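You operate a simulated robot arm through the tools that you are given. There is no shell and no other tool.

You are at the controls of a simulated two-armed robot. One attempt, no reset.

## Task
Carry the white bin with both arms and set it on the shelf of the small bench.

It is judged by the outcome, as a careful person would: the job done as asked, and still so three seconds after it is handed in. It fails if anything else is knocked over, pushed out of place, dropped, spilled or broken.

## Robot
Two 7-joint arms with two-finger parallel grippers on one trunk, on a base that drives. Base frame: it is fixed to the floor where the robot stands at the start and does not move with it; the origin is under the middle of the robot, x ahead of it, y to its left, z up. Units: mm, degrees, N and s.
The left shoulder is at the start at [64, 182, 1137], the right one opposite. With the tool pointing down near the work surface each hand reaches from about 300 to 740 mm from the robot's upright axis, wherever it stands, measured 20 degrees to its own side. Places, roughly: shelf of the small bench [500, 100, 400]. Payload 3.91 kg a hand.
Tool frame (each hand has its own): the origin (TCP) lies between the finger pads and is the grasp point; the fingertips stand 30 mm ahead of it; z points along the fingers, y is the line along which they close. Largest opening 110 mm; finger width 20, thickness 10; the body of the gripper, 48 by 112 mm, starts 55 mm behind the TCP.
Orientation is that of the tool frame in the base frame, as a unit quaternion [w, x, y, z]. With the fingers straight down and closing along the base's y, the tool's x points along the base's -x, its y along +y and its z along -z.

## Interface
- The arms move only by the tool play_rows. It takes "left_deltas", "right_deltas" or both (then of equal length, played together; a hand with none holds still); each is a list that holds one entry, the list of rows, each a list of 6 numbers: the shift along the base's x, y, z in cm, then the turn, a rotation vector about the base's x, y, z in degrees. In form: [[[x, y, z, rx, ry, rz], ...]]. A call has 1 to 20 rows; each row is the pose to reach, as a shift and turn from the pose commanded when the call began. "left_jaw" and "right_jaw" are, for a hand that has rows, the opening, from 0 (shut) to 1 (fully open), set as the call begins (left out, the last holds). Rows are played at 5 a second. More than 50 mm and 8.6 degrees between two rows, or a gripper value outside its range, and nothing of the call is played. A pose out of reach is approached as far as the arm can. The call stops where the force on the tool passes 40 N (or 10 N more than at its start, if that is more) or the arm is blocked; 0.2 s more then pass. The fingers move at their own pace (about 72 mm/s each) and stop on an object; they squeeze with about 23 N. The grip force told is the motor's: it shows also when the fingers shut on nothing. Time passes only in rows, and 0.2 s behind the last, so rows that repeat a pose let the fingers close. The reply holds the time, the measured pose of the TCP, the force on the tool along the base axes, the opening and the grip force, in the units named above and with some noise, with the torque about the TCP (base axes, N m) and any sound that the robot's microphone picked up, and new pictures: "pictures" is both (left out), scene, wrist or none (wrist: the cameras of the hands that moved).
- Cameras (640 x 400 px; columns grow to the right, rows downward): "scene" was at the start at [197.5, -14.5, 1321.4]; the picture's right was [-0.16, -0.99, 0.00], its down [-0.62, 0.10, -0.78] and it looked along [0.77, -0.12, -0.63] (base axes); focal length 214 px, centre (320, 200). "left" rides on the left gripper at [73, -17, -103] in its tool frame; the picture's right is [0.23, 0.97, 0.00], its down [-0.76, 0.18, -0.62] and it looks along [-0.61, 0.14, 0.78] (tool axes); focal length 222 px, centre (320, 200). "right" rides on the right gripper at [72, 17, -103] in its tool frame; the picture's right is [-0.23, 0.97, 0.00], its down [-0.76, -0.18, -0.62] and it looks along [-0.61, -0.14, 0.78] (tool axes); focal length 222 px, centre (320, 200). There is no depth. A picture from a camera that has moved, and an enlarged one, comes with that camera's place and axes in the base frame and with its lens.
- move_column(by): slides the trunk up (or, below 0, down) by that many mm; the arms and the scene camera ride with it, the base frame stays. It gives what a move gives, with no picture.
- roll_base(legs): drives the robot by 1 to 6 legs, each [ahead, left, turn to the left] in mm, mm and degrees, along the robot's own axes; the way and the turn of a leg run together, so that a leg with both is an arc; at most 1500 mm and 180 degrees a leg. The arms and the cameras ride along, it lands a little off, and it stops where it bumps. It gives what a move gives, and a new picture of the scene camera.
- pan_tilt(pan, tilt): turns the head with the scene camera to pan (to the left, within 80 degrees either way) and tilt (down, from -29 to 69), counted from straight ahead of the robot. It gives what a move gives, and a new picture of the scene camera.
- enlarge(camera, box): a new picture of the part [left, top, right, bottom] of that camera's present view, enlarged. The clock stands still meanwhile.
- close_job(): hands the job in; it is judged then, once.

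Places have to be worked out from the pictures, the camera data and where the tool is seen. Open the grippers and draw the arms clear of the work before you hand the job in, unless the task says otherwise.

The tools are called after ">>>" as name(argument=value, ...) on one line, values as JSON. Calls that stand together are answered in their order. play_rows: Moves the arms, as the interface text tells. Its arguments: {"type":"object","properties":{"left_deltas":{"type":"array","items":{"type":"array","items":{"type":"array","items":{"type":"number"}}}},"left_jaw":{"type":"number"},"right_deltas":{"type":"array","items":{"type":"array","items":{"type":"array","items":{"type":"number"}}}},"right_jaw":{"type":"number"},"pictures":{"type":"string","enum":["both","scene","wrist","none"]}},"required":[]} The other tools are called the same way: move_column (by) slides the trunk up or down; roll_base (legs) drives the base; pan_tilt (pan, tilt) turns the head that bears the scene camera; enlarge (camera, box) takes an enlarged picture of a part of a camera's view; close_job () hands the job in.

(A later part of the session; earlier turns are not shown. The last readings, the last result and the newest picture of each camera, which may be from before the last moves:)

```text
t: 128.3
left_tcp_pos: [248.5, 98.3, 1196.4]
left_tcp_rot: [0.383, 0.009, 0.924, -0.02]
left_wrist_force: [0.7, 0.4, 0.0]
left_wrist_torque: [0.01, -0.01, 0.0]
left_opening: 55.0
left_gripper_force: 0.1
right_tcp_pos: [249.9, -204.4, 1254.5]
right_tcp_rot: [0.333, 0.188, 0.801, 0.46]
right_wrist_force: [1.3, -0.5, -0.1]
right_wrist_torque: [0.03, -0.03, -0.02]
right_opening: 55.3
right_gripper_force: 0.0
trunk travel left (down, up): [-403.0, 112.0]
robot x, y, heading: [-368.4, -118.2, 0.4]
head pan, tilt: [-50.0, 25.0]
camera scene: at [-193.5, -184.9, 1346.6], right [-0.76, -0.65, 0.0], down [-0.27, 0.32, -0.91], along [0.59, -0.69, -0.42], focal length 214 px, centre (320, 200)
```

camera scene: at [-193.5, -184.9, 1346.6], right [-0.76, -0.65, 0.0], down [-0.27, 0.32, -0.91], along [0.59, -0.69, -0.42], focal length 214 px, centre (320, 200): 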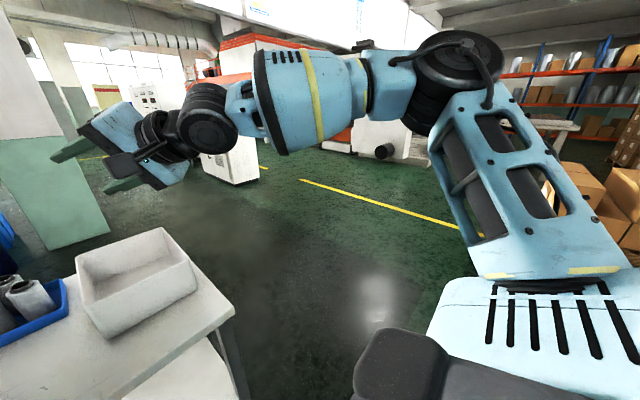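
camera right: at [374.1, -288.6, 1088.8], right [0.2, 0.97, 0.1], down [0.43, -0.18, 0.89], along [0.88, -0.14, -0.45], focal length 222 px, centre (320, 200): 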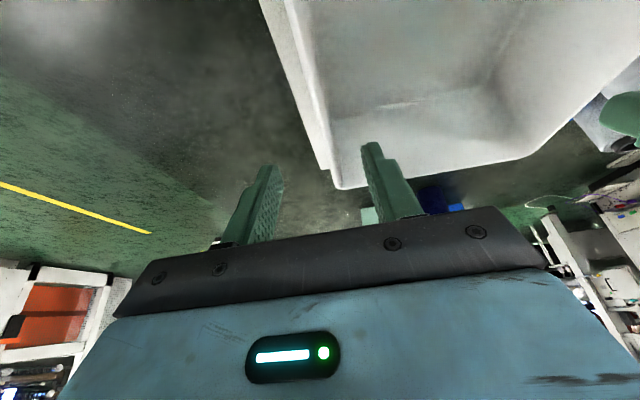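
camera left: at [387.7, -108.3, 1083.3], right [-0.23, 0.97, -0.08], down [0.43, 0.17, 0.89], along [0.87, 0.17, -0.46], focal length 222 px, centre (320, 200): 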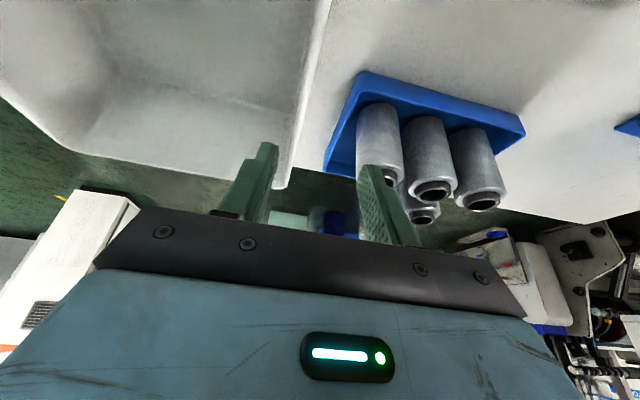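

The elbow stayed up, so the wrist took the roll. Near-straight arms should make elbow posture irrelevant and suit the reach under the bench. I'll roll the right tool back upright, go to 25° pitch, and test a far reach (about 740 mm ahead) with the right hand.

>>> play_rows(right_deltas=[[[0, -1, -1.4, -7.5, 0, 0], [0, -2.2, -2.7, -15, 0, 0], [0, -3.5, -3.9, -22.5, 0, 0], [0, -4.9, -4.9, -30, 0, 0], [0, -6.4, -5.7, -37.5, 0, 0], [0, -8.1, -6.3, -45, 0, 0], [0, -9.8, -6.6, -52.5, 0, 0], [0, -11.6, -6.7, -60, 0, 0]]], pictures="none")

>>> play_rows(right_deltas=[[[2, 0, -1.5, 0, 3, 0], [4, 0, -3, 0, 6, 0], [6, 0, -4.5, 0, 9, 0], [8, 0, -6, 0, 12, 0], [10, 0.5, -7.5, 0, 15, 0], [12, 1, -9, 0, 18, 0], [13, 1.5, -10.5, 0, 20, 0]]], pictures="scene")

```text
t: 130.1
left_tcp_pos: [247.8, 97.4, 1197.0]
left_tcp_rot: [0.384, 0.008, 0.923, -0.019]
left_wrist_force: [0.2, 0.3, -1.0]
left_wrist_torque: [0.04, 0.01, 0.01]
left_opening: 55.1
left_gripper_force: 0.1
right_tcp_pos: [251.6, -322.9, 1189.5]
right_tcp_rot: [0.382, -0.004, 0.924, -0.001]
right_wrist_force: [-0.2, -0.4, 0.9]
right_wrist_torque: [0.0, 0.01, -0.03]
right_opening: 55.3
right_gripper_force: 0.1
trunk travel left (down, up): [-403.0, 112.0]
robot x, y, heading: [-365.0, -116.0, 0.4]
head pan, tilt: [-50.0, 25.0]
```

```text
t: 131.7
left_tcp_pos: [247.4, 95.8, 1194.5]
left_tcp_rot: [0.383, 0.01, 0.923, -0.02]
left_wrist_force: [0.7, 0.3, 0.5]
left_wrist_torque: [-0.02, 0.0, -0.01]
left_opening: 55.0
left_gripper_force: 0.1
right_tcp_pos: [333.1, -363.7, 1098.6]
right_tcp_rot: [0.255, -0.003, 0.967, -0.001]
right_wrist_force: [0.3, -0.1, -0.7]
right_wrist_torque: [-0.02, 0.01, 0.0]
right_opening: 55.0
right_gripper_force: 0.1
right hand out of reach, approached as far as the arm can: row 4, 5, 6, 7
trunk travel left (down, up): [-403.0, 112.0]
robot x, y, heading: [-364.5, -113.9, 0.2]
head pan, tilt: [-50.0, 25.0]
camera scene: at [-192.8, -186.7, 1346.4], right [-0.76, -0.65, 0.0], down [-0.27, 0.32, -0.91], along [0.59, -0.69, -0.42], focal length 214 px, centre (320, 200)
```

scene: 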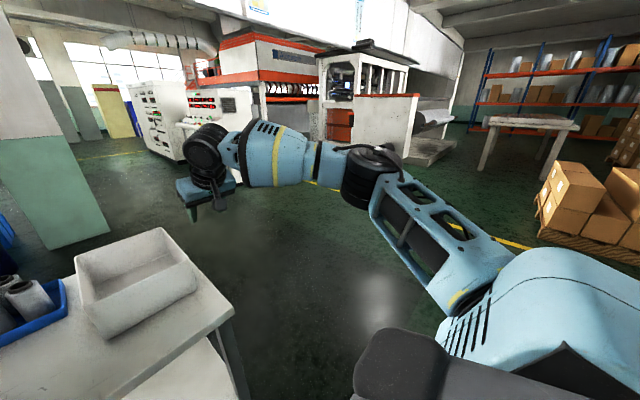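

The elbow stalls at exactly the same spot, which looks like a shoulder singularity. I'll route the right arm around it over the top: up and back, inward while high, extend high, then lower.

>>> play_rows(right_deltas=[[[-2.8, 0, 2.1, 0, -2.2, 0], [-5.6, 0, 4.3, 0, -4.4, 0], [-8.4, 0, 6.5, 0, -6.6, 0], [-11.2, 1.5, 8.7, 0, -8.8, 0], [-14, 4, 11, 0, -11, 0], [-17, 7, 13, 0, -13.2, 0], [-19.8, 9.9, 15.1, 0, -15.5, 0], [-19.8, 12, 18, 0, -15.5, 0], [-19.5, 14.5, 20.5, 0, -15.5, 0], [-19, 17, 22.5, 0, -15.5, 0], [-18, 19, 24.5, 0, -15.5, 0]]], pictures="scene")

```text
t: 134.1
left_tcp_pos: [247.5, 97.6, 1196.2]
left_tcp_rot: [0.383, 0.009, 0.923, -0.019]
left_wrist_force: [-0.4, -0.9, 0.0]
left_wrist_torque: [-0.02, 0.0, -0.02]
left_opening: 54.7
left_gripper_force: 0.0
right_tcp_pos: [135.0, -240.9, 1289.4]
right_tcp_rot: [0.384, -0.002, 0.923, -0.001]
right_wrist_force: [-0.1, 1.3, -0.7]
right_wrist_torque: [-0.02, -0.02, 0.02]
right_opening: 54.9
right_gripper_force: 0.1
right hand out of reach, approached as far as the arm can: row 9, 10, 11
trunk travel left (down, up): [-403.0, 112.0]
robot x, y, heading: [-367.4, -112.7, 0.7]
head pan, tilt: [-50.0, 25.0]
camera scene: at [-193.1, -186.1, 1346.5], right [-0.76, -0.65, 0.0], down [-0.27, 0.32, -0.91], along [0.59, -0.69, -0.42], focal length 214 px, centre (320, 200)
```

scene: 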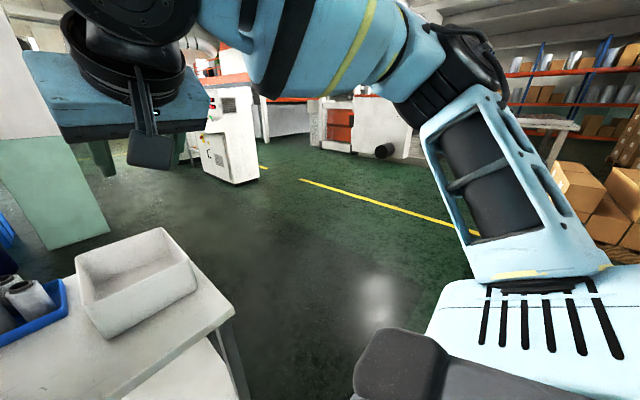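

In every stall the upper arm has the same sideways angle. So the right shoulder is on the wrong side of its range and needs to pass through "arm straight out to the side". The right side is open floor, so I'll take the right arm straight out, then down and forward, to change its branch.

>>> play_rows(right_deltas=[[[-2.06, -3.91, -1.7, 0, 2.5, 0], [-4.1, -7.8, -3.4, 0, 5, 0], [-6.2, -11.7, -5.1, 0, 7.5, 0], [-8.2, -15.6, -6.8, 0, 10, 0], [-10.3, -19.5, -8.5, 0, 12.5, 0], [-12.4, -23.4, -10.2, 0, 15, 0], [-14.4, -27.3, -11.9, 0, 17.5, 0], [-16.5, -31.2, -13.6, 0, 20, 0], [-18.5, -35.1, -15.3, 0, 22.5, 0], [-20.6, -39, -17, 0, 25, 0], [-22.6, -42.9, -18.7, 0, 27.5, 0], [-24.7, -46.8, -20.4, 0, 30, 0], [-26.8, -50.7, -22.1, 0, 32.5, 0], [-28.8, -54.6, -23.8, 0, 35, 0], [-30.9, -58.5, -25.5, 0, 37.5, 0], [-32.9, -62.4, -27.2, 0, 40, 0], [-35, -66.4, -28.9, 0, 42.5, 0], [-37.1, -70.4, -30.6, 0, 45, 0]]], pictures="none")

>>> pan_tilt(pan=-80, tilt=20)

```text
t: 137.9
left_tcp_pos: [248.2, 95.4, 1196.2]
left_tcp_rot: [0.382, 0.009, 0.924, -0.019]
left_wrist_force: [-0.2, -0.1, 0.2]
left_wrist_torque: [0.02, 0.01, -0.01]
left_opening: 55.1
left_gripper_force: 0.1
right_tcp_pos: [-238.6, -943.5, 987.3]
right_tcp_rot: [0.0, -0.003, 1.0, 0.0]
right_wrist_force: [-0.1, -1.1, -0.2]
right_wrist_torque: [0.03, -0.02, -0.01]
right_opening: 54.8
right_gripper_force: 0.1
trunk travel left (down, up): [-403.0, 112.0]
robot x, y, heading: [-365.0, -116.6, 0.7]
head pan, tilt: [-50.0, 25.0]
```

```text
t: 138.8
left_tcp_pos: [247.3, 97.7, 1195.6]
left_tcp_rot: [0.382, 0.009, 0.924, -0.019]
left_wrist_force: [-0.2, -0.6, 0.0]
left_wrist_torque: [-0.01, -0.02, 0.0]
left_opening: 55.0
left_gripper_force: 0.1
right_tcp_pos: [-238.1, -941.1, 988.0]
right_tcp_rot: [0.001, -0.002, 1.0, 0.0]
right_wrist_force: [0.0, 0.5, 0.1]
right_wrist_torque: [0.0, -0.03, 0.01]
right_opening: 55.1
right_gripper_force: 0.0
trunk travel left (down, up): [-403.0, 112.0]
robot x, y, heading: [-366.6, -116.3, 0.7]
head pan, tilt: [-80.0, 20.0]
camera scene: at [-236.1, -207.6, 1354.6], right [-0.98, -0.18, 0.0], down [-0.06, 0.34, -0.94], along [0.17, -0.92, -0.34], focal length 214 px, centre (320, 200)
```

scene: 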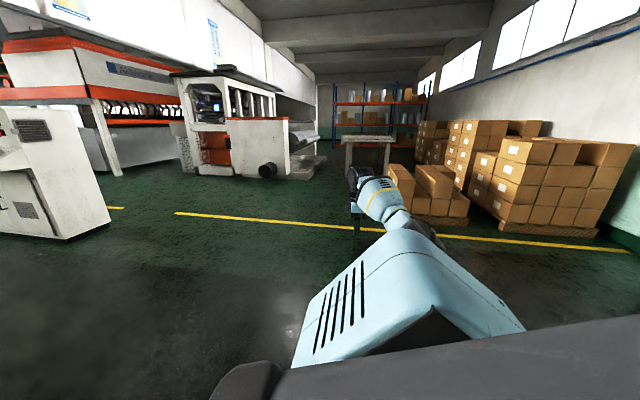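

The right arm is now straight out to the side with the elbow slightly behind. I'll lower it down and back, then swing it forward low along the right side.

>>> play_rows(right_deltas=[[[-2.4, 1.3, -3.3, 0, 0, 0], [-4.9, 2.5, -6.6, 0, 0, 0], [-7.3, 3.8, -9.9, 0, 0, 0], [-9.7, 5.1, -13.2, 0, 0, 0], [-12.2, 6.4, -16.5, 0, 0, 0], [-14.6, 7.6, -19.8, 0, 0, 0], [-17, 8.9, -23.1, 0, 0, 0], [-19.5, 10.2, -26.4, 0, 0, 0], [-21.9, 11.5, -29.7, 0, 0, 0], [-24.4, 12.7, -33, 0, 0, 0], [-26.8, 14, -36.4, 0, 0, 0], [-29.3, 15.3, -39.8, 0, 0, 0]]], pictures="scene")

```text
t: 141.4
left_tcp_pos: [248.4, 96.8, 1196.2]
left_tcp_rot: [0.383, 0.008, 0.924, -0.019]
left_wrist_force: [0.5, 0.3, 0.5]
left_wrist_torque: [-0.04, 0.02, 0.0]
left_opening: 55.0
left_gripper_force: 0.0
right_tcp_pos: [-531.2, -791.9, 590.2]
right_tcp_rot: [0.002, -0.003, 1.0, 0.0]
right_wrist_force: [0.3, 0.5, -0.8]
right_wrist_torque: [0.01, 0.01, -0.04]
right_opening: 55.2
right_gripper_force: 0.0
trunk travel left (down, up): [-403.0, 112.0]
robot x, y, heading: [-365.7, -115.7, 0.8]
head pan, tilt: [-80.0, 20.0]
camera scene: at [-236.3, -207.8, 1354.6], right [-0.98, -0.18, 0.0], down [-0.06, 0.34, -0.94], along [0.17, -0.92, -0.34], focal length 214 px, centre (320, 200)
```

scene: 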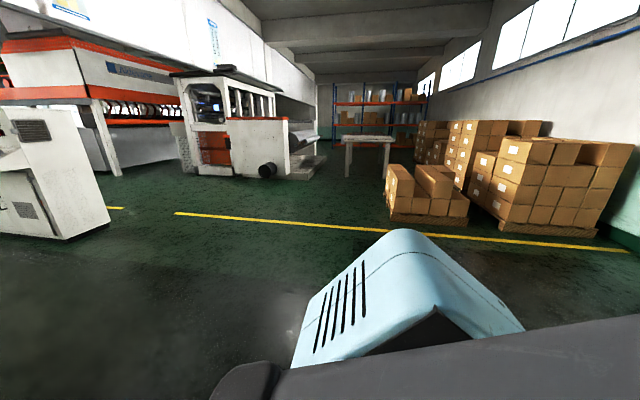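

Reached without limits. Now I'll swing the right hand forward low on the right side, then up in front, staying outside the table's right edge.

>>> play_rows(right_deltas=[[[3.8, 1.7, -2.2, 0, 0, 0], [7.6, 3.4, -4.4, 0, 0, 0], [11.4, 5.1, -6.6, 0, 0, 0], [15.2, 6.8, -8.8, 0, 0, 0], [19, 8.5, -11, 0, 0, 0], [22.9, 10.2, -12.5, 0, 0, 0], [27.3, 11.7, -12.5, 0, 0, 0], [31.7, 13.2, -12.5, 0, 0, 0], [36.1, 14.7, -12.5, 0, 0, 0], [40.5, 16.2, -12.3, 0, 0, 0], [44.8, 17.7, -12, 0, 0, 0], [49.1, 19.2, -11.5, 0, 0, 0]]], pictures="none")

>>> pan_tilt(pan=-60, tilt=45)

```text
t: 144.0
left_tcp_pos: [248.2, 96.7, 1194.9]
left_tcp_rot: [0.382, 0.009, 0.924, -0.019]
left_wrist_force: [-0.1, -0.2, -0.1]
left_wrist_torque: [-0.02, 0.02, 0.01]
left_opening: 54.9
left_gripper_force: 0.0
right_tcp_pos: [-39.0, -598.2, 474.3]
right_tcp_rot: [0.001, -0.003, 1.0, 0.0]
right_wrist_force: [0.1, 0.2, -0.1]
right_wrist_torque: [0.0, -0.02, 0.02]
right_opening: 55.0
right_gripper_force: 0.1
trunk travel left (down, up): [-403.0, 112.0]
robot x, y, heading: [-365.9, -115.5, 0.5]
head pan, tilt: [-80.0, 20.0]
```

```text
t: 144.9
left_tcp_pos: [248.3, 96.4, 1195.9]
left_tcp_rot: [0.382, 0.009, 0.924, -0.019]
left_wrist_force: [0.3, -0.5, -0.9]
left_wrist_torque: [-0.02, -0.03, 0.03]
left_opening: 54.8
left_gripper_force: 0.0
right_tcp_pos: [-40.5, -598.7, 472.9]
right_tcp_rot: [0.001, -0.003, 1.0, 0.0]
right_wrist_force: [-0.1, 0.4, 0.0]
right_wrist_torque: [-0.03, 0.03, -0.01]
right_opening: 55.0
right_gripper_force: 0.0
trunk travel left (down, up): [-403.0, 112.0]
robot x, y, heading: [-365.1, -118.6, 0.6]
head pan, tilt: [-60.0, 45.0]
camera scene: at [-211.9, -186.1, 1316.0], right [-0.86, -0.51, 0.0], down [-0.36, 0.61, -0.71], along [0.36, -0.61, -0.71], focal length 214 px, centre (320, 200)
```

scene: 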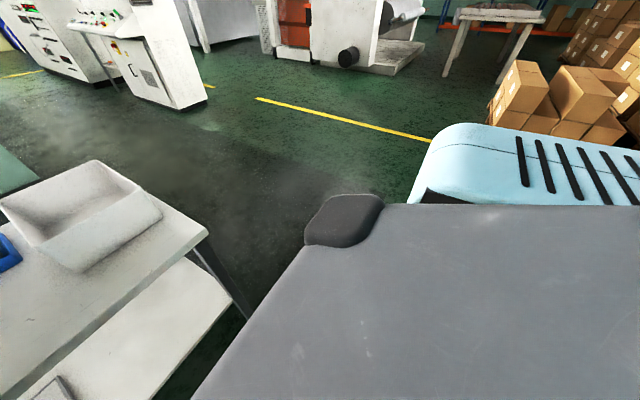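

Still free of limits. I'll bring the right hand up in front, right of the table, pitching it to 25°.

>>> play_rows(right_deltas=[[[2.7, 0, 3.1, 0, 0, 0], [5.4, 0, 6.2, 0, 0, 0], [8, 0, 9.4, 0, 0, 0], [10.7, 0, 12.5, 0, 0, 0], [13.4, 0, 15.6, 0, -3, 0], [16.1, 0, 18.8, 0, -6, 0], [18.8, 0, 22, 0, -9, 0], [19.8, 0.4, 26.5, 0, -12, 0], [20.8, 0.8, 31, 0, -15, 0], [21.8, 1.2, 35.5, 0, -18, 0], [22.8, 1.6, 40, 0, -21, 0], [23.5, 2, 44.5, 0, -23, 0], [24, 2.4, 49, 0, -25, 0], [24, 3, 53.6, 0, -25, 0]]], pictures="none")

>>> pan_tilt(pan=-50, tilt=25)

```text
t: 147.9
left_tcp_pos: [246.5, 97.6, 1195.7]
left_tcp_rot: [0.382, 0.008, 0.924, -0.019]
left_wrist_force: [-0.2, 0.1, -0.1]
left_wrist_torque: [0.03, 0.01, 0.04]
left_opening: 54.9
left_gripper_force: 0.1
right_tcp_pos: [200.6, -566.2, 1012.8]
right_tcp_rot: [0.217, -0.003, 0.976, -0.001]
right_wrist_force: [-0.5, 0.0, 0.0]
right_wrist_torque: [0.0, 0.0, -0.01]
right_opening: 55.0
right_gripper_force: 0.1
trunk travel left (down, up): [-403.0, 112.0]
robot x, y, heading: [-363.8, -115.3, 0.5]
head pan, tilt: [-60.0, 45.0]
```

```text
t: 148.7
left_tcp_pos: [248.0, 96.2, 1194.6]
left_tcp_rot: [0.383, 0.009, 0.923, -0.019]
left_wrist_force: [-0.4, 0.2, -0.5]
left_wrist_torque: [-0.03, -0.03, -0.01]
left_opening: 54.8
left_gripper_force: 0.1
right_tcp_pos: [200.4, -567.7, 1013.4]
right_tcp_rot: [0.217, -0.004, 0.976, 0.0]
right_wrist_force: [0.6, 0.3, 0.0]
right_wrist_torque: [-0.01, 0.01, -0.01]
right_opening: 55.2
right_gripper_force: 0.0
trunk travel left (down, up): [-403.0, 112.0]
robot x, y, heading: [-365.2, -116.4, 0.6]
head pan, tilt: [-50.0, 25.0]
camera scene: at [-193.4, -186.1, 1346.4], right [-0.76, -0.65, 0.0], down [-0.27, 0.32, -0.91], along [0.59, -0.69, -0.42], focal length 214 px, centre (320, 200)
```

scene: 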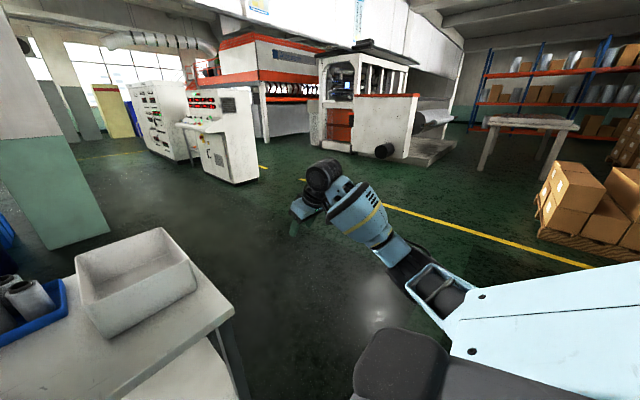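

The right elbow is now low and outside, like the left. I'll bring the right hand inward above the table to test its reach.

>>> play_rows(right_deltas=[[[0, 2, 3, 0, 0, 0], [0, 4, 6, 0, 0, 0], [0.5, 8, 8, 0, 0, 0], [1, 12, 8, 0, 0, 0], [1.5, 16, 8, 0, 0, 0], [2, 20, 8, 0, 0, 0], [2.5, 24, 8, 0, 0, 0], [3, 28, 8, 0, 0, 0], [3.5, 32, 8, 0, 0, 0], [3.5, 35.3, 8, 0, 0, 0]]], pictures="scene")

```text
t: 150.9
left_tcp_pos: [248.5, 97.6, 1195.7]
left_tcp_rot: [0.382, 0.009, 0.924, -0.02]
left_wrist_force: [0.1, -0.5, 0.2]
left_wrist_torque: [-0.01, -0.03, 0.04]
left_opening: 55.1
left_gripper_force: 0.0
right_tcp_pos: [235.6, -214.0, 1089.8]
right_tcp_rot: [0.218, -0.003, 0.976, -0.001]
right_wrist_force: [0.1, -0.2, -0.1]
right_wrist_torque: [-0.06, -0.04, 0.03]
right_opening: 55.1
right_gripper_force: 0.2
trunk travel left (down, up): [-403.0, 112.0]
robot x, y, heading: [-365.0, -114.6, 0.6]
head pan, tilt: [-50.0, 25.0]
camera scene: at [-193.4, -185.3, 1346.6], right [-0.76, -0.65, 0.0], down [-0.27, 0.32, -0.91], along [0.59, -0.69, -0.42], focal length 214 px, centre (320, 200)
```

scene: 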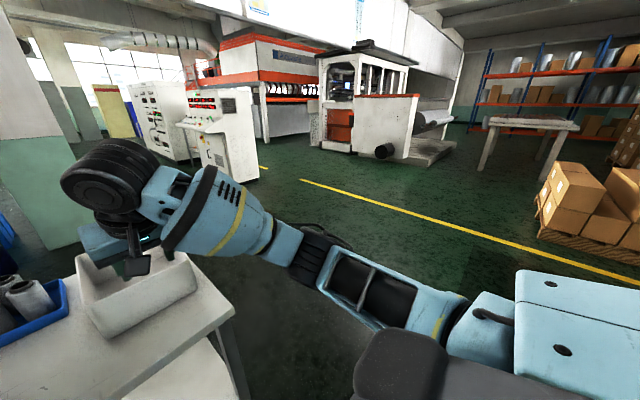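

Both arms now have mirrored outside-elbow postures. I'll bring the left hand to the matching pose (y≈−15, z≈1090, 25° pitch, squared up).

>>> play_rows(left_deltas=[[[0, -2, -1.8, 0.3, 3.4, 0.3], [0, -4, -3.6, 0.6, 6.8, 0.6], [-0.5, -6, -5.4, 0.9, 10.2, 0.9], [-1, -8, -7.2, 1.2, 13.6, 1.2], [-1.3, -10, -9, 1.5, 17, 1.5], [-1.3, -11.2, -10.6, 1.7, 20, 1.8], [-1.3, -11.2, -10.6, 1.7, 20, 1.8]]], pictures="none")

>>> pan_tilt(pan=40, tilt=30)

```text
t: 152.5
left_tcp_pos: [233.7, -11.8, 1091.0]
left_tcp_rot: [0.215, -0.005, 0.976, -0.001]
left_wrist_force: [0.6, 0.4, -0.7]
left_wrist_torque: [-0.01, 0.0, -0.02]
left_opening: 55.2
left_gripper_force: 0.1
right_tcp_pos: [236.4, -213.9, 1089.6]
right_tcp_rot: [0.218, -0.002, 0.976, -0.002]
right_wrist_force: [0.8, -0.3, -0.2]
right_wrist_torque: [0.06, -0.03, -0.04]
right_opening: 55.0
right_gripper_force: 0.1
trunk travel left (down, up): [-403.0, 112.0]
robot x, y, heading: [-369.9, -117.8, 0.6]
head pan, tilt: [-50.0, 25.0]
```

```text
t: 154.2
left_tcp_pos: [234.0, -12.3, 1090.9]
left_tcp_rot: [0.217, -0.004, 0.976, 0.0]
left_wrist_force: [0.4, 0.4, 0.3]
left_wrist_torque: [-0.01, 0.04, -0.01]
left_opening: 55.3
left_gripper_force: 0.1
right_tcp_pos: [237.4, -215.8, 1090.4]
right_tcp_rot: [0.218, -0.003, 0.976, -0.001]
right_wrist_force: [0.2, 0.3, 0.3]
right_wrist_torque: [0.03, 0.01, -0.01]
right_opening: 54.8
right_gripper_force: 0.0
trunk travel left (down, up): [-403.0, 112.0]
robot x, y, heading: [-365.7, -118.7, 0.4]
head pan, tilt: [40.0, 30.0]
camera scene: at [-184.3, -57.3, 1338.5], right [0.65, -0.76, 0.0], down [-0.38, -0.32, -0.87], along [0.66, 0.56, -0.5], focal length 214 px, centre (320, 200)
```

scene: 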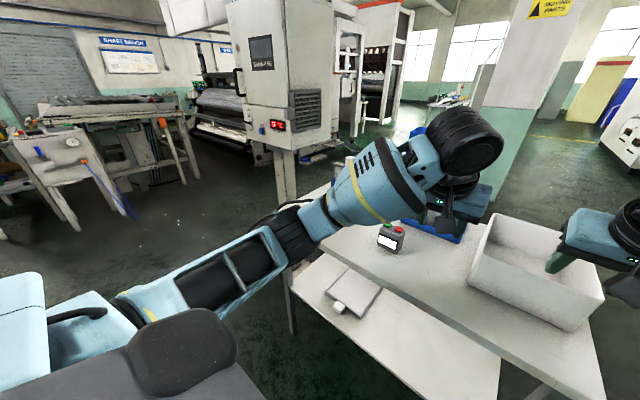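

Both arms look good and mirrored. Before grasping, I'll back off and rehearse lowering the trunk fully, to check that the arms ride along without limits and to view the shelf.

>>> roll_base(legs=[[-230, 0, -0.5]])

>>> move_column(by=-200)

>>> move_column(by=-180)

>>> pan_tilt(pan=0, tilt=30)

```text
t: 155.9
left_tcp_pos: [-0.6, -19.5, 1091.2]
left_tcp_rot: [0.216, 0.001, 0.976, -0.002]
left_wrist_force: [0.7, -0.3, 0.3]
left_wrist_torque: [-0.02, 0.0, -0.01]
left_opening: 55.1
left_gripper_force: 0.1
right_tcp_pos: [0.4, -221.5, 1089.8]
right_tcp_rot: [0.218, 0.002, 0.976, -0.002]
right_wrist_force: [0.2, -0.7, 0.1]
right_wrist_torque: [-0.02, -0.02, 0.0]
right_opening: 55.0
right_gripper_force: 0.0
trunk travel left (down, up): [-403.0, 112.0]
robot x, y, heading: [-600.8, -119.5, 0.1]
head pan, tilt: [40.0, 30.0]
camera scene: at [-419.4, -60.0, 1338.6], right [0.64, -0.77, 0.0], down [-0.38, -0.32, -0.87], along [0.66, 0.56, -0.5], focal length 214 px, centre (320, 200)
```

scene: 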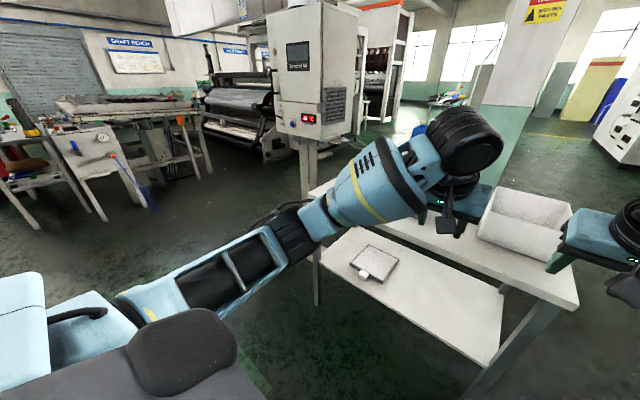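

```text
t: 158.1
left_tcp_pos: [-0.7, -19.4, 891.3]
left_tcp_rot: [0.217, 0.0, 0.976, -0.002]
left_wrist_force: [-0.3, 0.2, 0.2]
left_wrist_torque: [-0.03, -0.03, -0.03]
left_opening: 54.9
left_gripper_force: 0.0
right_tcp_pos: [0.4, -220.9, 891.3]
right_tcp_rot: [0.218, 0.002, 0.976, 0.0]
right_wrist_force: [0.1, -0.4, 0.0]
right_wrist_torque: [0.04, -0.02, 0.03]
right_opening: 54.9
right_gripper_force: 0.1
trunk travel left (down, up): [-203.0, 312.0]
robot x, y, heading: [-599.2, -117.9, -0.0]
head pan, tilt: [40.0, 30.0]
```

```text
t: 160.1
left_tcp_pos: [-1.2, -19.4, 710.3]
left_tcp_rot: [0.218, 0.001, 0.976, -0.002]
left_wrist_force: [0.0, 0.2, 0.1]
left_wrist_torque: [-0.01, 0.02, 0.0]
left_opening: 55.0
left_gripper_force: 0.1
right_tcp_pos: [0.2, -221.6, 711.3]
right_tcp_rot: [0.218, 0.002, 0.976, -0.002]
right_wrist_force: [-1.2, 0.5, -0.1]
right_wrist_torque: [-0.06, -0.02, 0.01]
right_opening: 55.3
right_gripper_force: 0.1
trunk travel left (down, up): [-23.0, 492.0]
robot x, y, heading: [-601.2, -117.6, -0.5]
head pan, tilt: [40.0, 30.0]
```

```text
t: 161.2
left_tcp_pos: [-0.7, -20.5, 711.6]
left_tcp_rot: [0.217, 0.001, 0.976, -0.002]
left_wrist_force: [0.4, -0.5, 1.2]
left_wrist_torque: [0.0, 0.0, -0.01]
left_opening: 54.8
left_gripper_force: 0.0
right_tcp_pos: [-0.1, -222.6, 710.9]
right_tcp_rot: [0.218, 0.003, 0.976, -0.002]
right_wrist_force: [-0.5, -0.5, -0.1]
right_wrist_torque: [0.04, 0.03, 0.0]
right_opening: 55.1
right_gripper_force: 0.0
trunk travel left (down, up): [-23.0, 492.0]
robot x, y, heading: [-599.9, -115.8, -0.0]
head pan, tilt: [0.0, 30.0]
camera scene: at [-267.8, -118.2, 929.2], right [0.0, -1.0, 0.0], down [-0.5, 0.0, -0.87], along [0.87, 0.0, -0.5], focal length 214 px, centre (320, 200)
```

scene: 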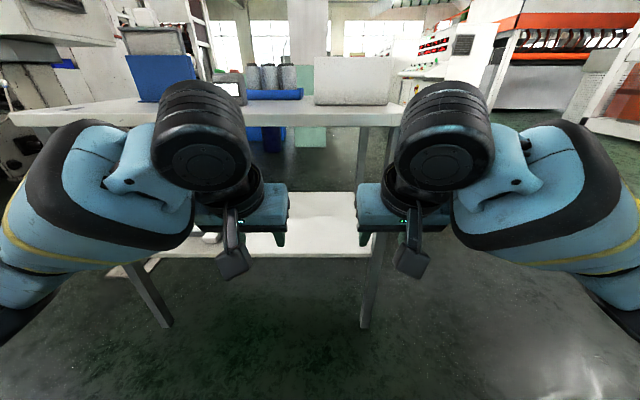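

The arms ride straight down with the trunk, while the body leans forward as it lowers. I'll rehearse reaching the shelf-level hand height (z≈500) at longer reach here in free space.

>>> play_rows(left_deltas=[[[1.5, 0, -3.5, 0, 0, 0], [3, 0, -7, 0, 0, 0], [5, 0, -10.5, 0, 0, 0], [7, 0, -14, 0, 0, 0], [9, 0, -17.5, 0, 0, 0], [11, 0, -21, 0, 0, 0], [13, 0, -21, 0, 0, 0]]], right_deltas=[[[1.5, 0, -3.5, 0, 0, 0], [3, 0, -7, 0, 0, 0], [5, 0, -10.5, 0, 0, 0], [7, 0, -14, 0, 0, 0], [9, 0, -17.5, 0, 0, 0], [11, 0, -21, 0, 0, 0], [13, 0, -21, 0, 0, 0]]], pictures="scene")

```text
t: 162.8
left_tcp_pos: [131.6, -20.2, 500.3]
left_tcp_rot: [0.216, 0.003, 0.976, -0.001]
left_wrist_force: [0.0, -0.4, -0.7]
left_wrist_torque: [0.01, -0.03, -0.01]
left_opening: 55.1
left_gripper_force: 0.0
right_tcp_pos: [129.2, -221.7, 501.9]
right_tcp_rot: [0.217, 0.003, 0.976, -0.002]
right_wrist_force: [-0.3, 0.9, 0.5]
right_wrist_torque: [-0.01, 0.01, 0.01]
right_opening: 55.0
right_gripper_force: 0.1
trunk travel left (down, up): [-23.0, 492.0]
robot x, y, heading: [-595.8, -117.3, 0.1]
head pan, tilt: [0.0, 30.0]
camera scene: at [-267.7, -118.3, 929.1], right [0.0, -1.0, 0.0], down [-0.5, 0.0, -0.87], along [0.87, 0.0, -0.5], focal length 214 px, centre (320, 200)
```

scene: 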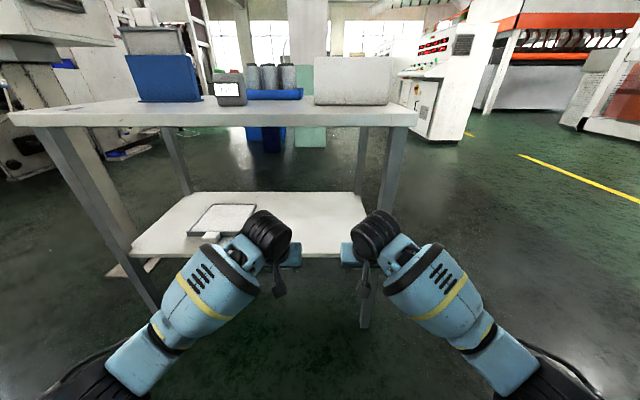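

The rehearsal works: both hands reach z≈500 with the elbows low and outside, so nothing is near the table underside. The shelf's free area runs up to y≈175. I'll return the arms and trunk to working height.

>>> play_rows(left_deltas=[[[-2, 0, 0, 0, 0, 0], [-4, 0, 3.5, 0, 0, 0], [-6, 0, 7, 0, 0, 0], [-8, 0, 10.5, 0, 0, 0], [-9, 0, 14, 0, 0, 0], [-10, 0, 17.5, 0, 0, 0], [-10, 0, 21, 0, 0, 0]]], right_deltas=[[[-2, 0, 0, 0, 0, 0], [-4, 0, 3.5, 0, 0, 0], [-6, 0, 7, 0, 0, 0], [-8, 0, 10.5, 0, 0, 0], [-9, 0, 14, 0, 0, 0], [-10, 0, 17.5, 0, 0, 0], [-10, 0, 21, 0, 0, 0]]], pictures="none")

>>> move_column(by=200)

>>> move_column(by=180)

>>> pan_tilt(pan=0, tilt=45)

```text
t: 164.4
left_tcp_pos: [30.4, -19.8, 712.6]
left_tcp_rot: [0.216, 0.002, 0.976, -0.002]
left_wrist_force: [-0.7, 0.4, -0.2]
left_wrist_torque: [0.01, -0.01, 0.01]
left_opening: 55.2
left_gripper_force: 0.1
right_tcp_pos: [31.1, -222.7, 711.0]
right_tcp_rot: [0.217, 0.003, 0.976, -0.002]
right_wrist_force: [-0.1, -0.3, -0.1]
right_wrist_torque: [0.0, -0.03, -0.01]
right_opening: 55.0
right_gripper_force: 0.2
trunk travel left (down, up): [-23.0, 492.0]
robot x, y, heading: [-600.5, -117.5, -0.1]
head pan, tilt: [0.0, 30.0]
```

```text
t: 166.6
left_tcp_pos: [29.2, -20.2, 909.6]
left_tcp_rot: [0.217, 0.001, 0.976, -0.001]
left_wrist_force: [0.3, 0.1, -0.4]
left_wrist_torque: [0.0, 0.02, 0.03]
left_opening: 55.1
left_gripper_force: 0.1
right_tcp_pos: [29.9, -221.8, 909.6]
right_tcp_rot: [0.217, 0.002, 0.976, -0.002]
right_wrist_force: [0.7, 0.4, 0.2]
right_wrist_torque: [-0.02, 0.02, 0.03]
right_opening: 55.3
right_gripper_force: 0.0
trunk travel left (down, up): [-223.0, 292.0]
robot x, y, heading: [-601.0, -118.2, -0.1]
head pan, tilt: [0.0, 30.0]
```

```text
t: 168.6
left_tcp_pos: [29.2, -19.5, 1090.5]
left_tcp_rot: [0.217, 0.001, 0.976, -0.002]
left_wrist_force: [-0.1, 0.3, -0.6]
left_wrist_torque: [0.01, -0.02, -0.01]
left_opening: 54.9
left_gripper_force: 0.0
right_tcp_pos: [31.3, -223.0, 1089.2]
right_tcp_rot: [0.217, 0.002, 0.976, -0.002]
right_wrist_force: [0.1, -0.1, 0.3]
right_wrist_torque: [-0.01, 0.0, -0.01]
right_opening: 55.5
right_gripper_force: 0.1
trunk travel left (down, up): [-403.0, 112.0]
robot x, y, heading: [-600.1, -116.5, 0.0]
head pan, tilt: [0.0, 30.0]
```

```text
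t: 169.3
left_tcp_pos: [29.7, -20.3, 1090.2]
left_tcp_rot: [0.216, 0.001, 0.976, -0.002]
left_wrist_force: [1.0, 0.7, 0.4]
left_wrist_torque: [0.0, 0.0, 0.0]
left_opening: 54.8
left_gripper_force: 0.1
right_tcp_pos: [30.1, -222.4, 1090.3]
right_tcp_rot: [0.217, 0.002, 0.976, -0.002]
right_wrist_force: [0.3, -0.5, 0.9]
right_wrist_torque: [-0.03, 0.02, 0.01]
right_opening: 55.0
right_gripper_force: 0.0
trunk travel left (down, up): [-403.0, 112.0]
robot x, y, heading: [-600.0, -114.9, -0.1]
head pan, tilt: [0.0, 45.0]
camera scene: at [-407.1, -118.1, 1316.0], right [0.0, -1.0, 0.0], down [-0.71, 0.0, -0.71], along [0.71, 0.0, -0.71], focal length 214 px, centre (320, 200)
```

scene: 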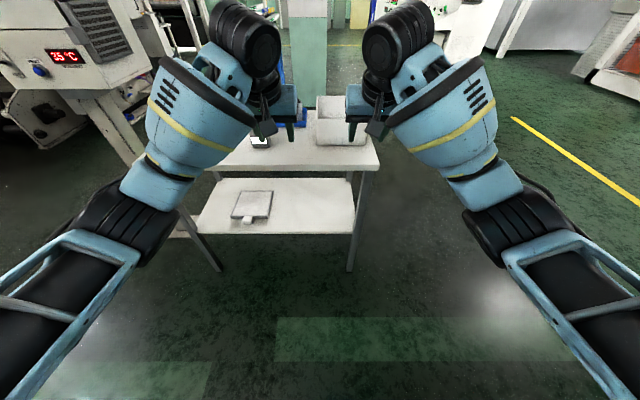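

Both arms are symmetric. I'll drive to the grasp stance: about 90 mm right and about 396 mm forward, keeping the hands at z≈1090, well above the bin.

>>> roll_base(legs=[[0, -90, 0], [200, 0, 0]])

>>> roll_base(legs=[[195, 0, 0]])

```text
t: 172.0
left_tcp_pos: [231.0, -108.8, 1090.5]
left_tcp_rot: [0.216, 0.002, 0.976, -0.002]
left_wrist_force: [0.6, -1.2, 0.1]
left_wrist_torque: [0.02, 0.01, 0.0]
left_opening: 55.1
left_gripper_force: 0.0
right_tcp_pos: [231.8, -311.5, 1089.7]
right_tcp_rot: [0.217, 0.003, 0.976, -0.002]
right_wrist_force: [-0.5, -0.2, -0.5]
right_wrist_torque: [0.01, 0.02, -0.02]
right_opening: 55.1
right_gripper_force: 0.0
trunk travel left (down, up): [-403.0, 112.0]
robot x, y, heading: [-399.2, -205.0, -0.1]
head pan, tilt: [0.0, 45.0]
camera scene: at [-205.5, -207.3, 1315.9], right [0.0, -1.0, 0.0], down [-0.71, 0.0, -0.71], along [0.71, 0.0, -0.71], focal length 214 px, centre (320, 200)
```

scene: 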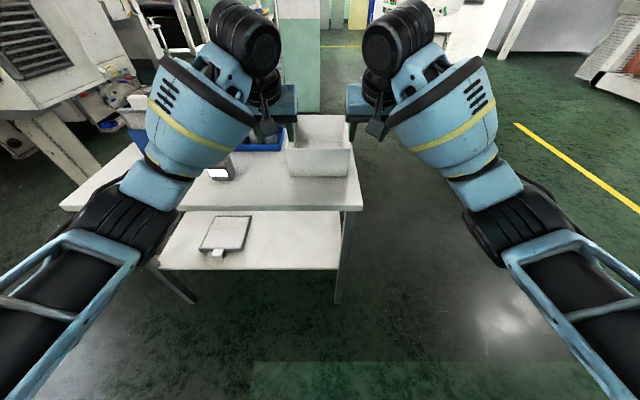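

```text
t: 173.6
left_tcp_pos: [423.7, -107.1, 1091.3]
left_tcp_rot: [0.217, 0.0, 0.976, -0.001]
left_wrist_force: [0.0, 0.4, -0.9]
left_wrist_torque: [0.01, 0.03, 0.02]
left_opening: 55.2
left_gripper_force: 0.0
right_tcp_pos: [424.6, -311.0, 1091.0]
right_tcp_rot: [0.218, 0.002, 0.976, -0.002]
right_wrist_force: [-0.4, -0.8, 0.6]
right_wrist_torque: [0.0, 0.02, 0.02]
right_opening: 55.0
right_gripper_force: 0.0
trunk travel left (down, up): [-403.0, 112.0]
robot x, y, heading: [-210.0, -208.4, -0.0]
head pan, tilt: [0.0, 45.0]
camera scene: at [-12.3, -207.0, 1315.9], right [0.0, -1.0, 0.0], down [-0.71, 0.0, -0.71], along [0.71, 0.0, -0.71], focal length 214 px, centre (320, 200)
```

scene: 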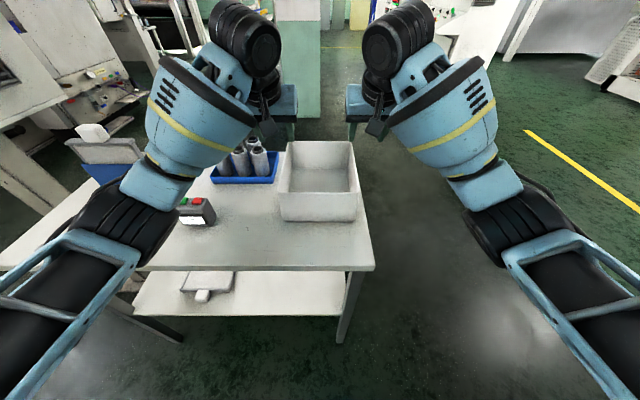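

The bin is clearly visible between the hands. I'll enlarge it to re-measure its exact pose after the first attempt.

>>> enlarge(camera="scene", box=[230, 120, 410, 240])

```text
3.33 times, centred on (320, 180) of scene
camera zoom: at [-12.3, -207.0, 1315.9], right [0.0, -1.0, 0.0], down [-0.71, 0.0, -0.71], along [0.71, 0.0, -0.71], focal length 715 px, centre (320, 267)
```

zoom: 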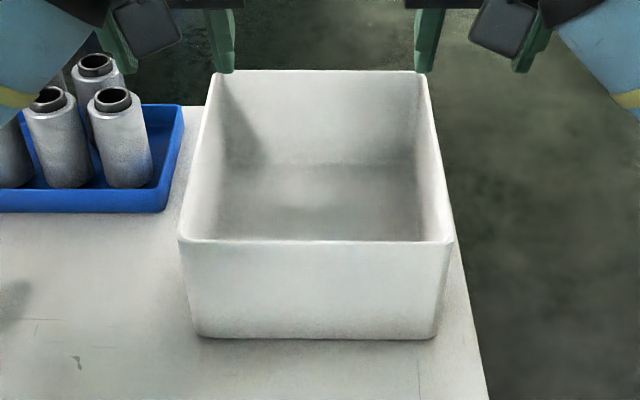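

The bin is around x 373–611 with wall lines at about y≈−105 and y≈−304 now. I'll extend both hands over the wall middles and descend to z≈1010, then check with the wrist cameras.

>>> play_rows(left_deltas=[[[2.2, 0, 0, 0, 0, 0], [4.4, 0.1, 0, 0, 0, 0], [6.5, 0.15, 0, 0, 0, 0], [6.5, 0.15, -2.7, 0, 0, 0], [6.5, 0.15, -5.4, 0, 0, 0], [6.5, 0.15, -8.1, 0, 0, 0], [6.5, 0.15, -8.1, 0, 0, 0]]], right_deltas=[[[2.2, 0.2, 0, 0, 0, 0], [4.4, 0.4, 0, 0, 0, 0], [6.4, 0.7, 0, 0, 0, 0], [6.4, 0.7, -2.7, 0, 0, 0], [6.4, 0.7, -5.4, 0, 0, 0], [6.4, 0.7, -8.1, 0, 0, 0], [6.4, 0.7, -8.1, 0, 0, 0]]], pictures="both")

```text
t: 175.2
left_tcp_pos: [487.6, -106.9, 1010.6]
left_tcp_rot: [0.217, 0.001, 0.976, -0.002]
left_wrist_force: [-0.6, -0.5, 0.6]
left_wrist_torque: [-0.01, 0.01, -0.04]
left_opening: 55.0
left_gripper_force: 0.0
right_tcp_pos: [487.7, -301.7, 1011.4]
right_tcp_rot: [0.218, 0.001, 0.976, -0.001]
right_wrist_force: [-0.6, -0.3, 0.8]
right_wrist_torque: [0.04, -0.04, -0.01]
right_opening: 54.8
right_gripper_force: 0.0
trunk travel left (down, up): [-403.0, 112.0]
robot x, y, heading: [-206.2, -207.7, 0.1]
head pan, tilt: [0.0, 45.0]
camera scene: at [-13.1, -207.0, 1316.0], right [0.0, -1.0, 0.0], down [-0.71, 0.0, -0.71], along [0.71, 0.0, -0.71], focal length 214 px, centre (320, 200)
camera right: at [378.9, -283.7, 1072.6], right [0.21, 0.97, 0.09], down [0.42, -0.18, 0.89], along [0.88, -0.14, -0.45], focal length 222 px, centre (320, 200)
camera left: at [378.2, -122.8, 1072.7], right [-0.2, 0.97, -0.1], down [0.43, 0.18, 0.89], along [0.88, 0.14, -0.45], focal length 222 px, centre (320, 200)
```

scene: 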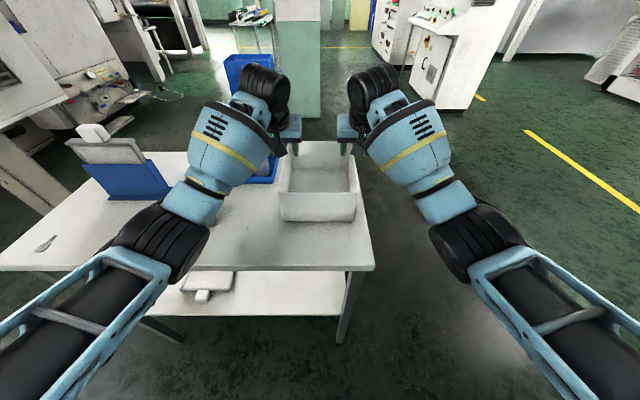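
right: 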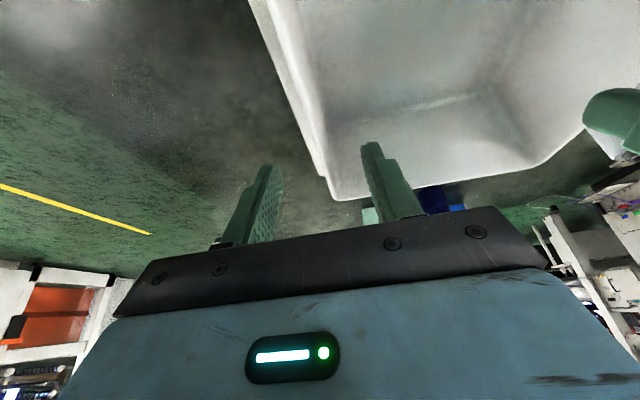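
left: 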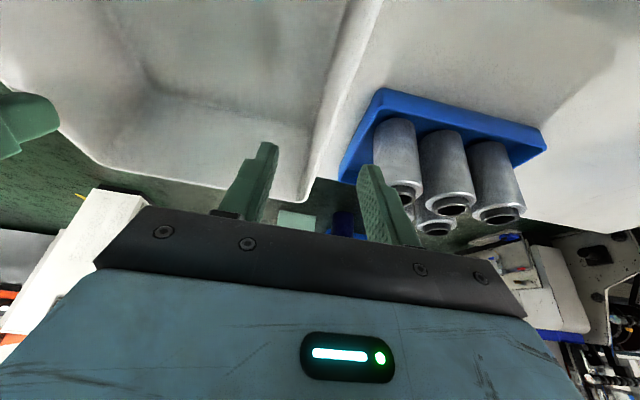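

I'll enlarge the wrist views to place each wall relative to its fingers.

>>> enlarge(camera="left", box=[200, 0, 440, 220])

>>> enlarge(camera="right", box=[200, 0, 440, 220])

```text
1.82 times, centred on (320, 110) of left
camera zoom: at [378.2, -122.8, 1072.7], right [-0.2, 0.97, -0.1], down [0.43, 0.18, 0.89], along [0.88, 0.14, -0.45], focal length 404 px, centre (320, 364)
```

zoom: 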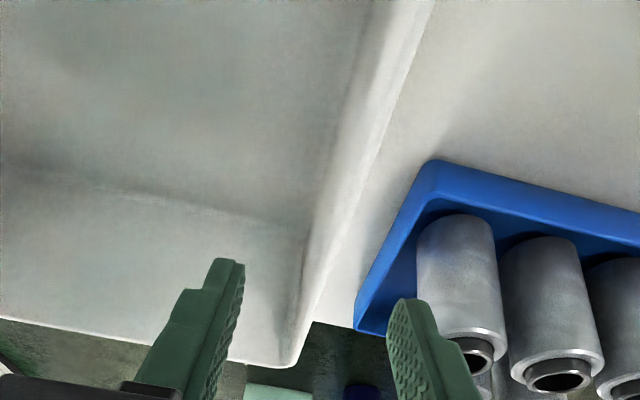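

```text
1.82 times, centred on (320, 110) of right
camera zoom: at [378.9, -283.7, 1072.6], right [0.21, 0.97, 0.09], down [0.42, -0.18, 0.89], along [0.88, -0.14, -0.45], focal length 404 px, centre (320, 364)
```

zoom: 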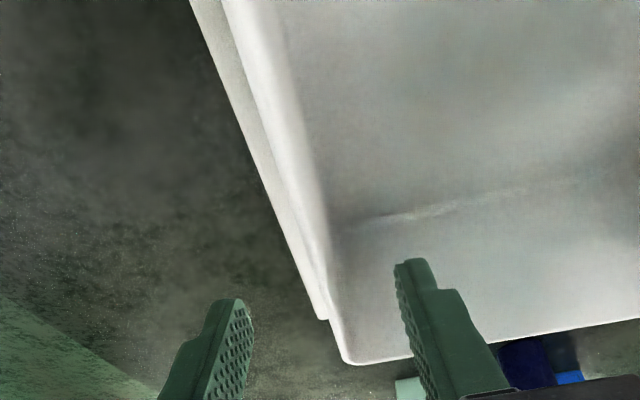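

Left wall centre is at y≈−103 and right at y≈−303. I'll fine-tune and descend to z≈938.

>>> play_rows(left_deltas=[[[0, 0.37, 0, 0, 0, 0], [0, 0.37, -2, 0, 0, 0], [0, 0.37, -4, 0, 0, 0], [0, 0.37, -6, 0, 0, 0], [0, 0.37, -7.2, 0, 0, 0], [0, 0.37, -7.2, 0, 0, 0]]], right_deltas=[[[0, -0.13, 0, 0, 0, 0], [0, -0.13, -2, 0, 0, 0], [0, -0.13, -4, 0, 0, 0], [0, -0.13, -6, 0, 0, 0], [0, -0.13, -7.3, 0, 0, 0], [0, -0.13, -7.3, 0, 0, 0]]], pictures="wrist")

```text
t: 176.6
left_tcp_pos: [487.7, -102.8, 937.9]
left_tcp_rot: [0.217, 0.001, 0.976, -0.002]
left_wrist_force: [0.2, 0.1, 0.0]
left_wrist_torque: [-0.01, -0.03, 0.03]
left_opening: 55.0
left_gripper_force: 0.1
right_tcp_pos: [488.4, -301.8, 936.7]
right_tcp_rot: [0.219, 0.001, 0.976, -0.002]
right_wrist_force: [-0.1, -0.2, -0.6]
right_wrist_torque: [-0.04, 0.04, -0.03]
right_opening: 54.9
right_gripper_force: 0.0
trunk travel left (down, up): [-403.0, 112.0]
robot x, y, heading: [-207.3, -203.5, 0.2]
head pan, tilt: [0.0, 45.0]
camera right: at [379.0, -285.2, 998.3], right [0.21, 0.97, 0.09], down [0.42, -0.18, 0.89], along [0.88, -0.14, -0.45], focal length 222 px, centre (320, 200)
camera left: at [378.2, -118.7, 1000.4], right [-0.2, 0.97, -0.1], down [0.43, 0.18, 0.89], along [0.88, 0.14, -0.45], focal length 222 px, centre (320, 200)
```

right: 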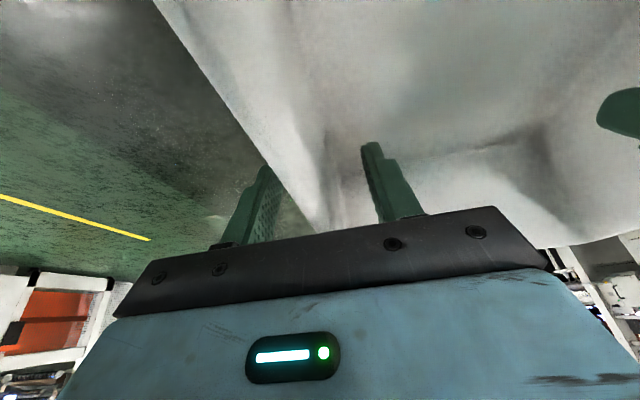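
left: 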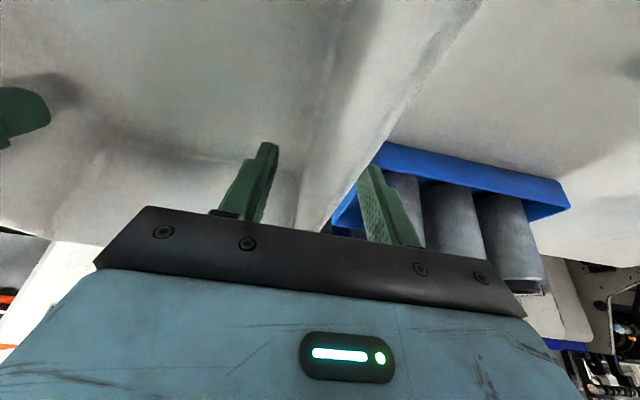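

Both walls are centred between the fingers at z≈937. Closing both grippers now.

>>> play_rows(left_deltas=[[[0, 0, 0, 0, 0, 0], [0, 0, 0, 0, 0, 0], [0, 0, 0, 0, 0, 0], [0, 0, 0, 0, 0, 0], [0, 0, 0, 0, 0, 0]]], right_deltas=[[[0, 0, 0, 0, 0, 0], [0, 0, 0, 0, 0, 0], [0, 0, 0, 0, 0, 0], [0, 0, 0, 0, 0, 0], [0, 0, 0, 0, 0, 0]]], left_jaw=0, right_jaw=0, pictures="none")

```text
t: 177.8
left_tcp_pos: [486.8, -105.3, 937.6]
left_tcp_rot: [0.217, 0.002, 0.976, -0.003]
left_wrist_force: [-4.4, -21.3, 0.8]
left_wrist_torque: [0.78, -0.12, 0.01]
left_opening: 3.8
left_gripper_force: 22.6
right_tcp_pos: [487.8, -302.1, 937.5]
right_tcp_rot: [0.218, 0.0, 0.976, 0.0]
right_wrist_force: [4.4, 21.2, -0.3]
right_wrist_torque: [-0.89, 0.24, -0.88]
right_opening: 4.1
right_gripper_force: 23.4
trunk travel left (down, up): [-403.0, 112.0]
robot x, y, heading: [-204.6, -205.8, 0.2]
head pan, tilt: [0.0, 45.0]
```

Both walls are gripped, but the hands are about 3 mm too far apart (±21 N). I'll relax that by moving the hands slightly together.

>>> play_rows(left_deltas=[[[0, -0.1, 0, 0, 0, 0], [0, -0.2, 0, 0, 0, 0], [0, -0.25, 0, 0, 0, 0], [0, -0.25, 0, 0, 0, 0]]], right_deltas=[[[0, 0, 0, 0, 0, 0], [0, 0.05, 0, 0, 0, 0], [0, 0.1, 0, 0, 0, 0], [0, 0.1, 0, 0, 0, 0]]], pictures="none")

```text
t: 178.8
left_tcp_pos: [488.3, -106.7, 937.9]
left_tcp_rot: [0.216, 0.001, 0.976, -0.003]
left_wrist_force: [-5.8, -17.7, 1.9]
left_wrist_torque: [-0.01, 0.11, -0.54]
left_opening: 3.9
left_gripper_force: 23.1
right_tcp_pos: [489.0, -302.9, 936.4]
right_tcp_rot: [0.218, 0.002, 0.976, -0.002]
right_wrist_force: [6.6, 17.2, -0.3]
right_wrist_torque: [-0.51, -0.16, -0.74]
right_opening: 4.2
right_gripper_force: 22.9
trunk travel left (down, up): [-403.0, 112.0]
robot x, y, heading: [-204.9, -205.1, 0.0]
head pan, tilt: [0.0, 45.0]
```

Still ±17 N, so I'll bring the hands together a little more.

>>> play_rows(left_deltas=[[[0, -0.1, 0, 0, 0, 0], [0, -0.2, 0, 0, 0, 0], [0, -0.3, 0, 0, 0, 0], [0, -0.3, 0, 0, 0, 0]]], right_deltas=[[[0, 0.1, 0, 0, 0, 0], [0, 0.2, 0, 0, 0, 0], [0, 0.3, 0, 0, 0, 0], [0, 0.3, 0, 0, 0, 0]]], pictures="none")

```text
t: 179.8
left_tcp_pos: [488.3, -106.1, 937.7]
left_tcp_rot: [0.216, -0.002, 0.976, 0.0]
left_wrist_force: [-5.8, 4.9, 3.0]
left_wrist_torque: [-0.89, -0.01, -0.9]
left_opening: 4.3
left_gripper_force: 22.9
right_tcp_pos: [488.5, -301.4, 935.7]
right_tcp_rot: [0.218, 0.002, 0.976, -0.003]
right_wrist_force: [6.4, -5.9, 0.2]
right_wrist_torque: [0.43, -0.28, -0.28]
right_opening: 4.1
right_gripper_force: 22.9
trunk travel left (down, up): [-403.0, 112.0]
robot x, y, heading: [-205.4, -208.6, -0.1]
head pan, tilt: [0.0, 45.0]
```

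Forces are now small (±5 N). I'll lift the bin 50 mm with both arms together.

>>> play_rows(left_deltas=[[[0, 0, 1, 0, 0, 0], [0, 0, 2, 0, 0, 0], [0, 0, 3, 0, 0, 0], [0, 0, 4, 0, 0, 0], [0, 0, 5, 0, 0, 0], [0, 0, 5, 0, 0, 0]]], right_deltas=[[[0, 0, 1, 0, 0, 0], [0, 0, 2, 0, 0, 0], [0, 0, 3, 0, 0, 0], [0, 0, 4, 0, 0, 0], [0, 0, 5, 0, 0, 0], [0, 0, 5, 0, 0, 0]]], pictures="scene")

>>> enlarge(camera="scene", box=[220, 100, 420, 240])

```text
t: 181.2
left_tcp_pos: [488.5, -105.8, 988.9]
left_tcp_rot: [0.216, -0.002, 0.976, 0.0]
left_wrist_force: [-1.8, 26.1, -4.6]
left_wrist_torque: [-0.52, -0.56, -0.64]
left_opening: 3.8
left_gripper_force: 23.0
right_tcp_pos: [490.7, -300.5, 986.1]
right_tcp_rot: [0.217, 0.002, 0.976, -0.002]
right_wrist_force: [0.5, -25.7, 3.5]
right_wrist_torque: [1.17, 0.54, 0.47]
right_opening: 4.1
right_gripper_force: 22.6
trunk travel left (down, up): [-403.0, 112.0]
robot x, y, heading: [-203.9, -206.5, 0.2]
head pan, tilt: [0.0, 45.0]
camera scene: at [-12.4, -207.0, 1315.8], right [0.0, -1.0, 0.0], down [-0.71, 0.0, -0.71], along [0.71, 0.0, -0.71], focal length 214 px, centre (320, 200)
```

scene: 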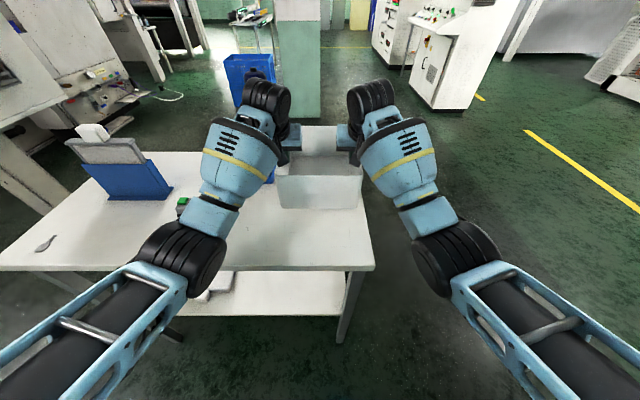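

```text
2.86 times, centred on (320, 170) of scene
camera zoom: at [-12.4, -207.0, 1315.8], right [0.0, -1.0, 0.0], down [-0.71, 0.0, -0.71], along [0.71, 0.0, -0.71], focal length 613 px, centre (320, 286)
```

zoom: 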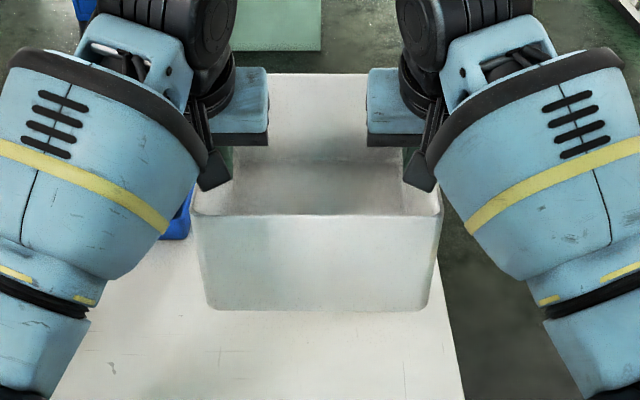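

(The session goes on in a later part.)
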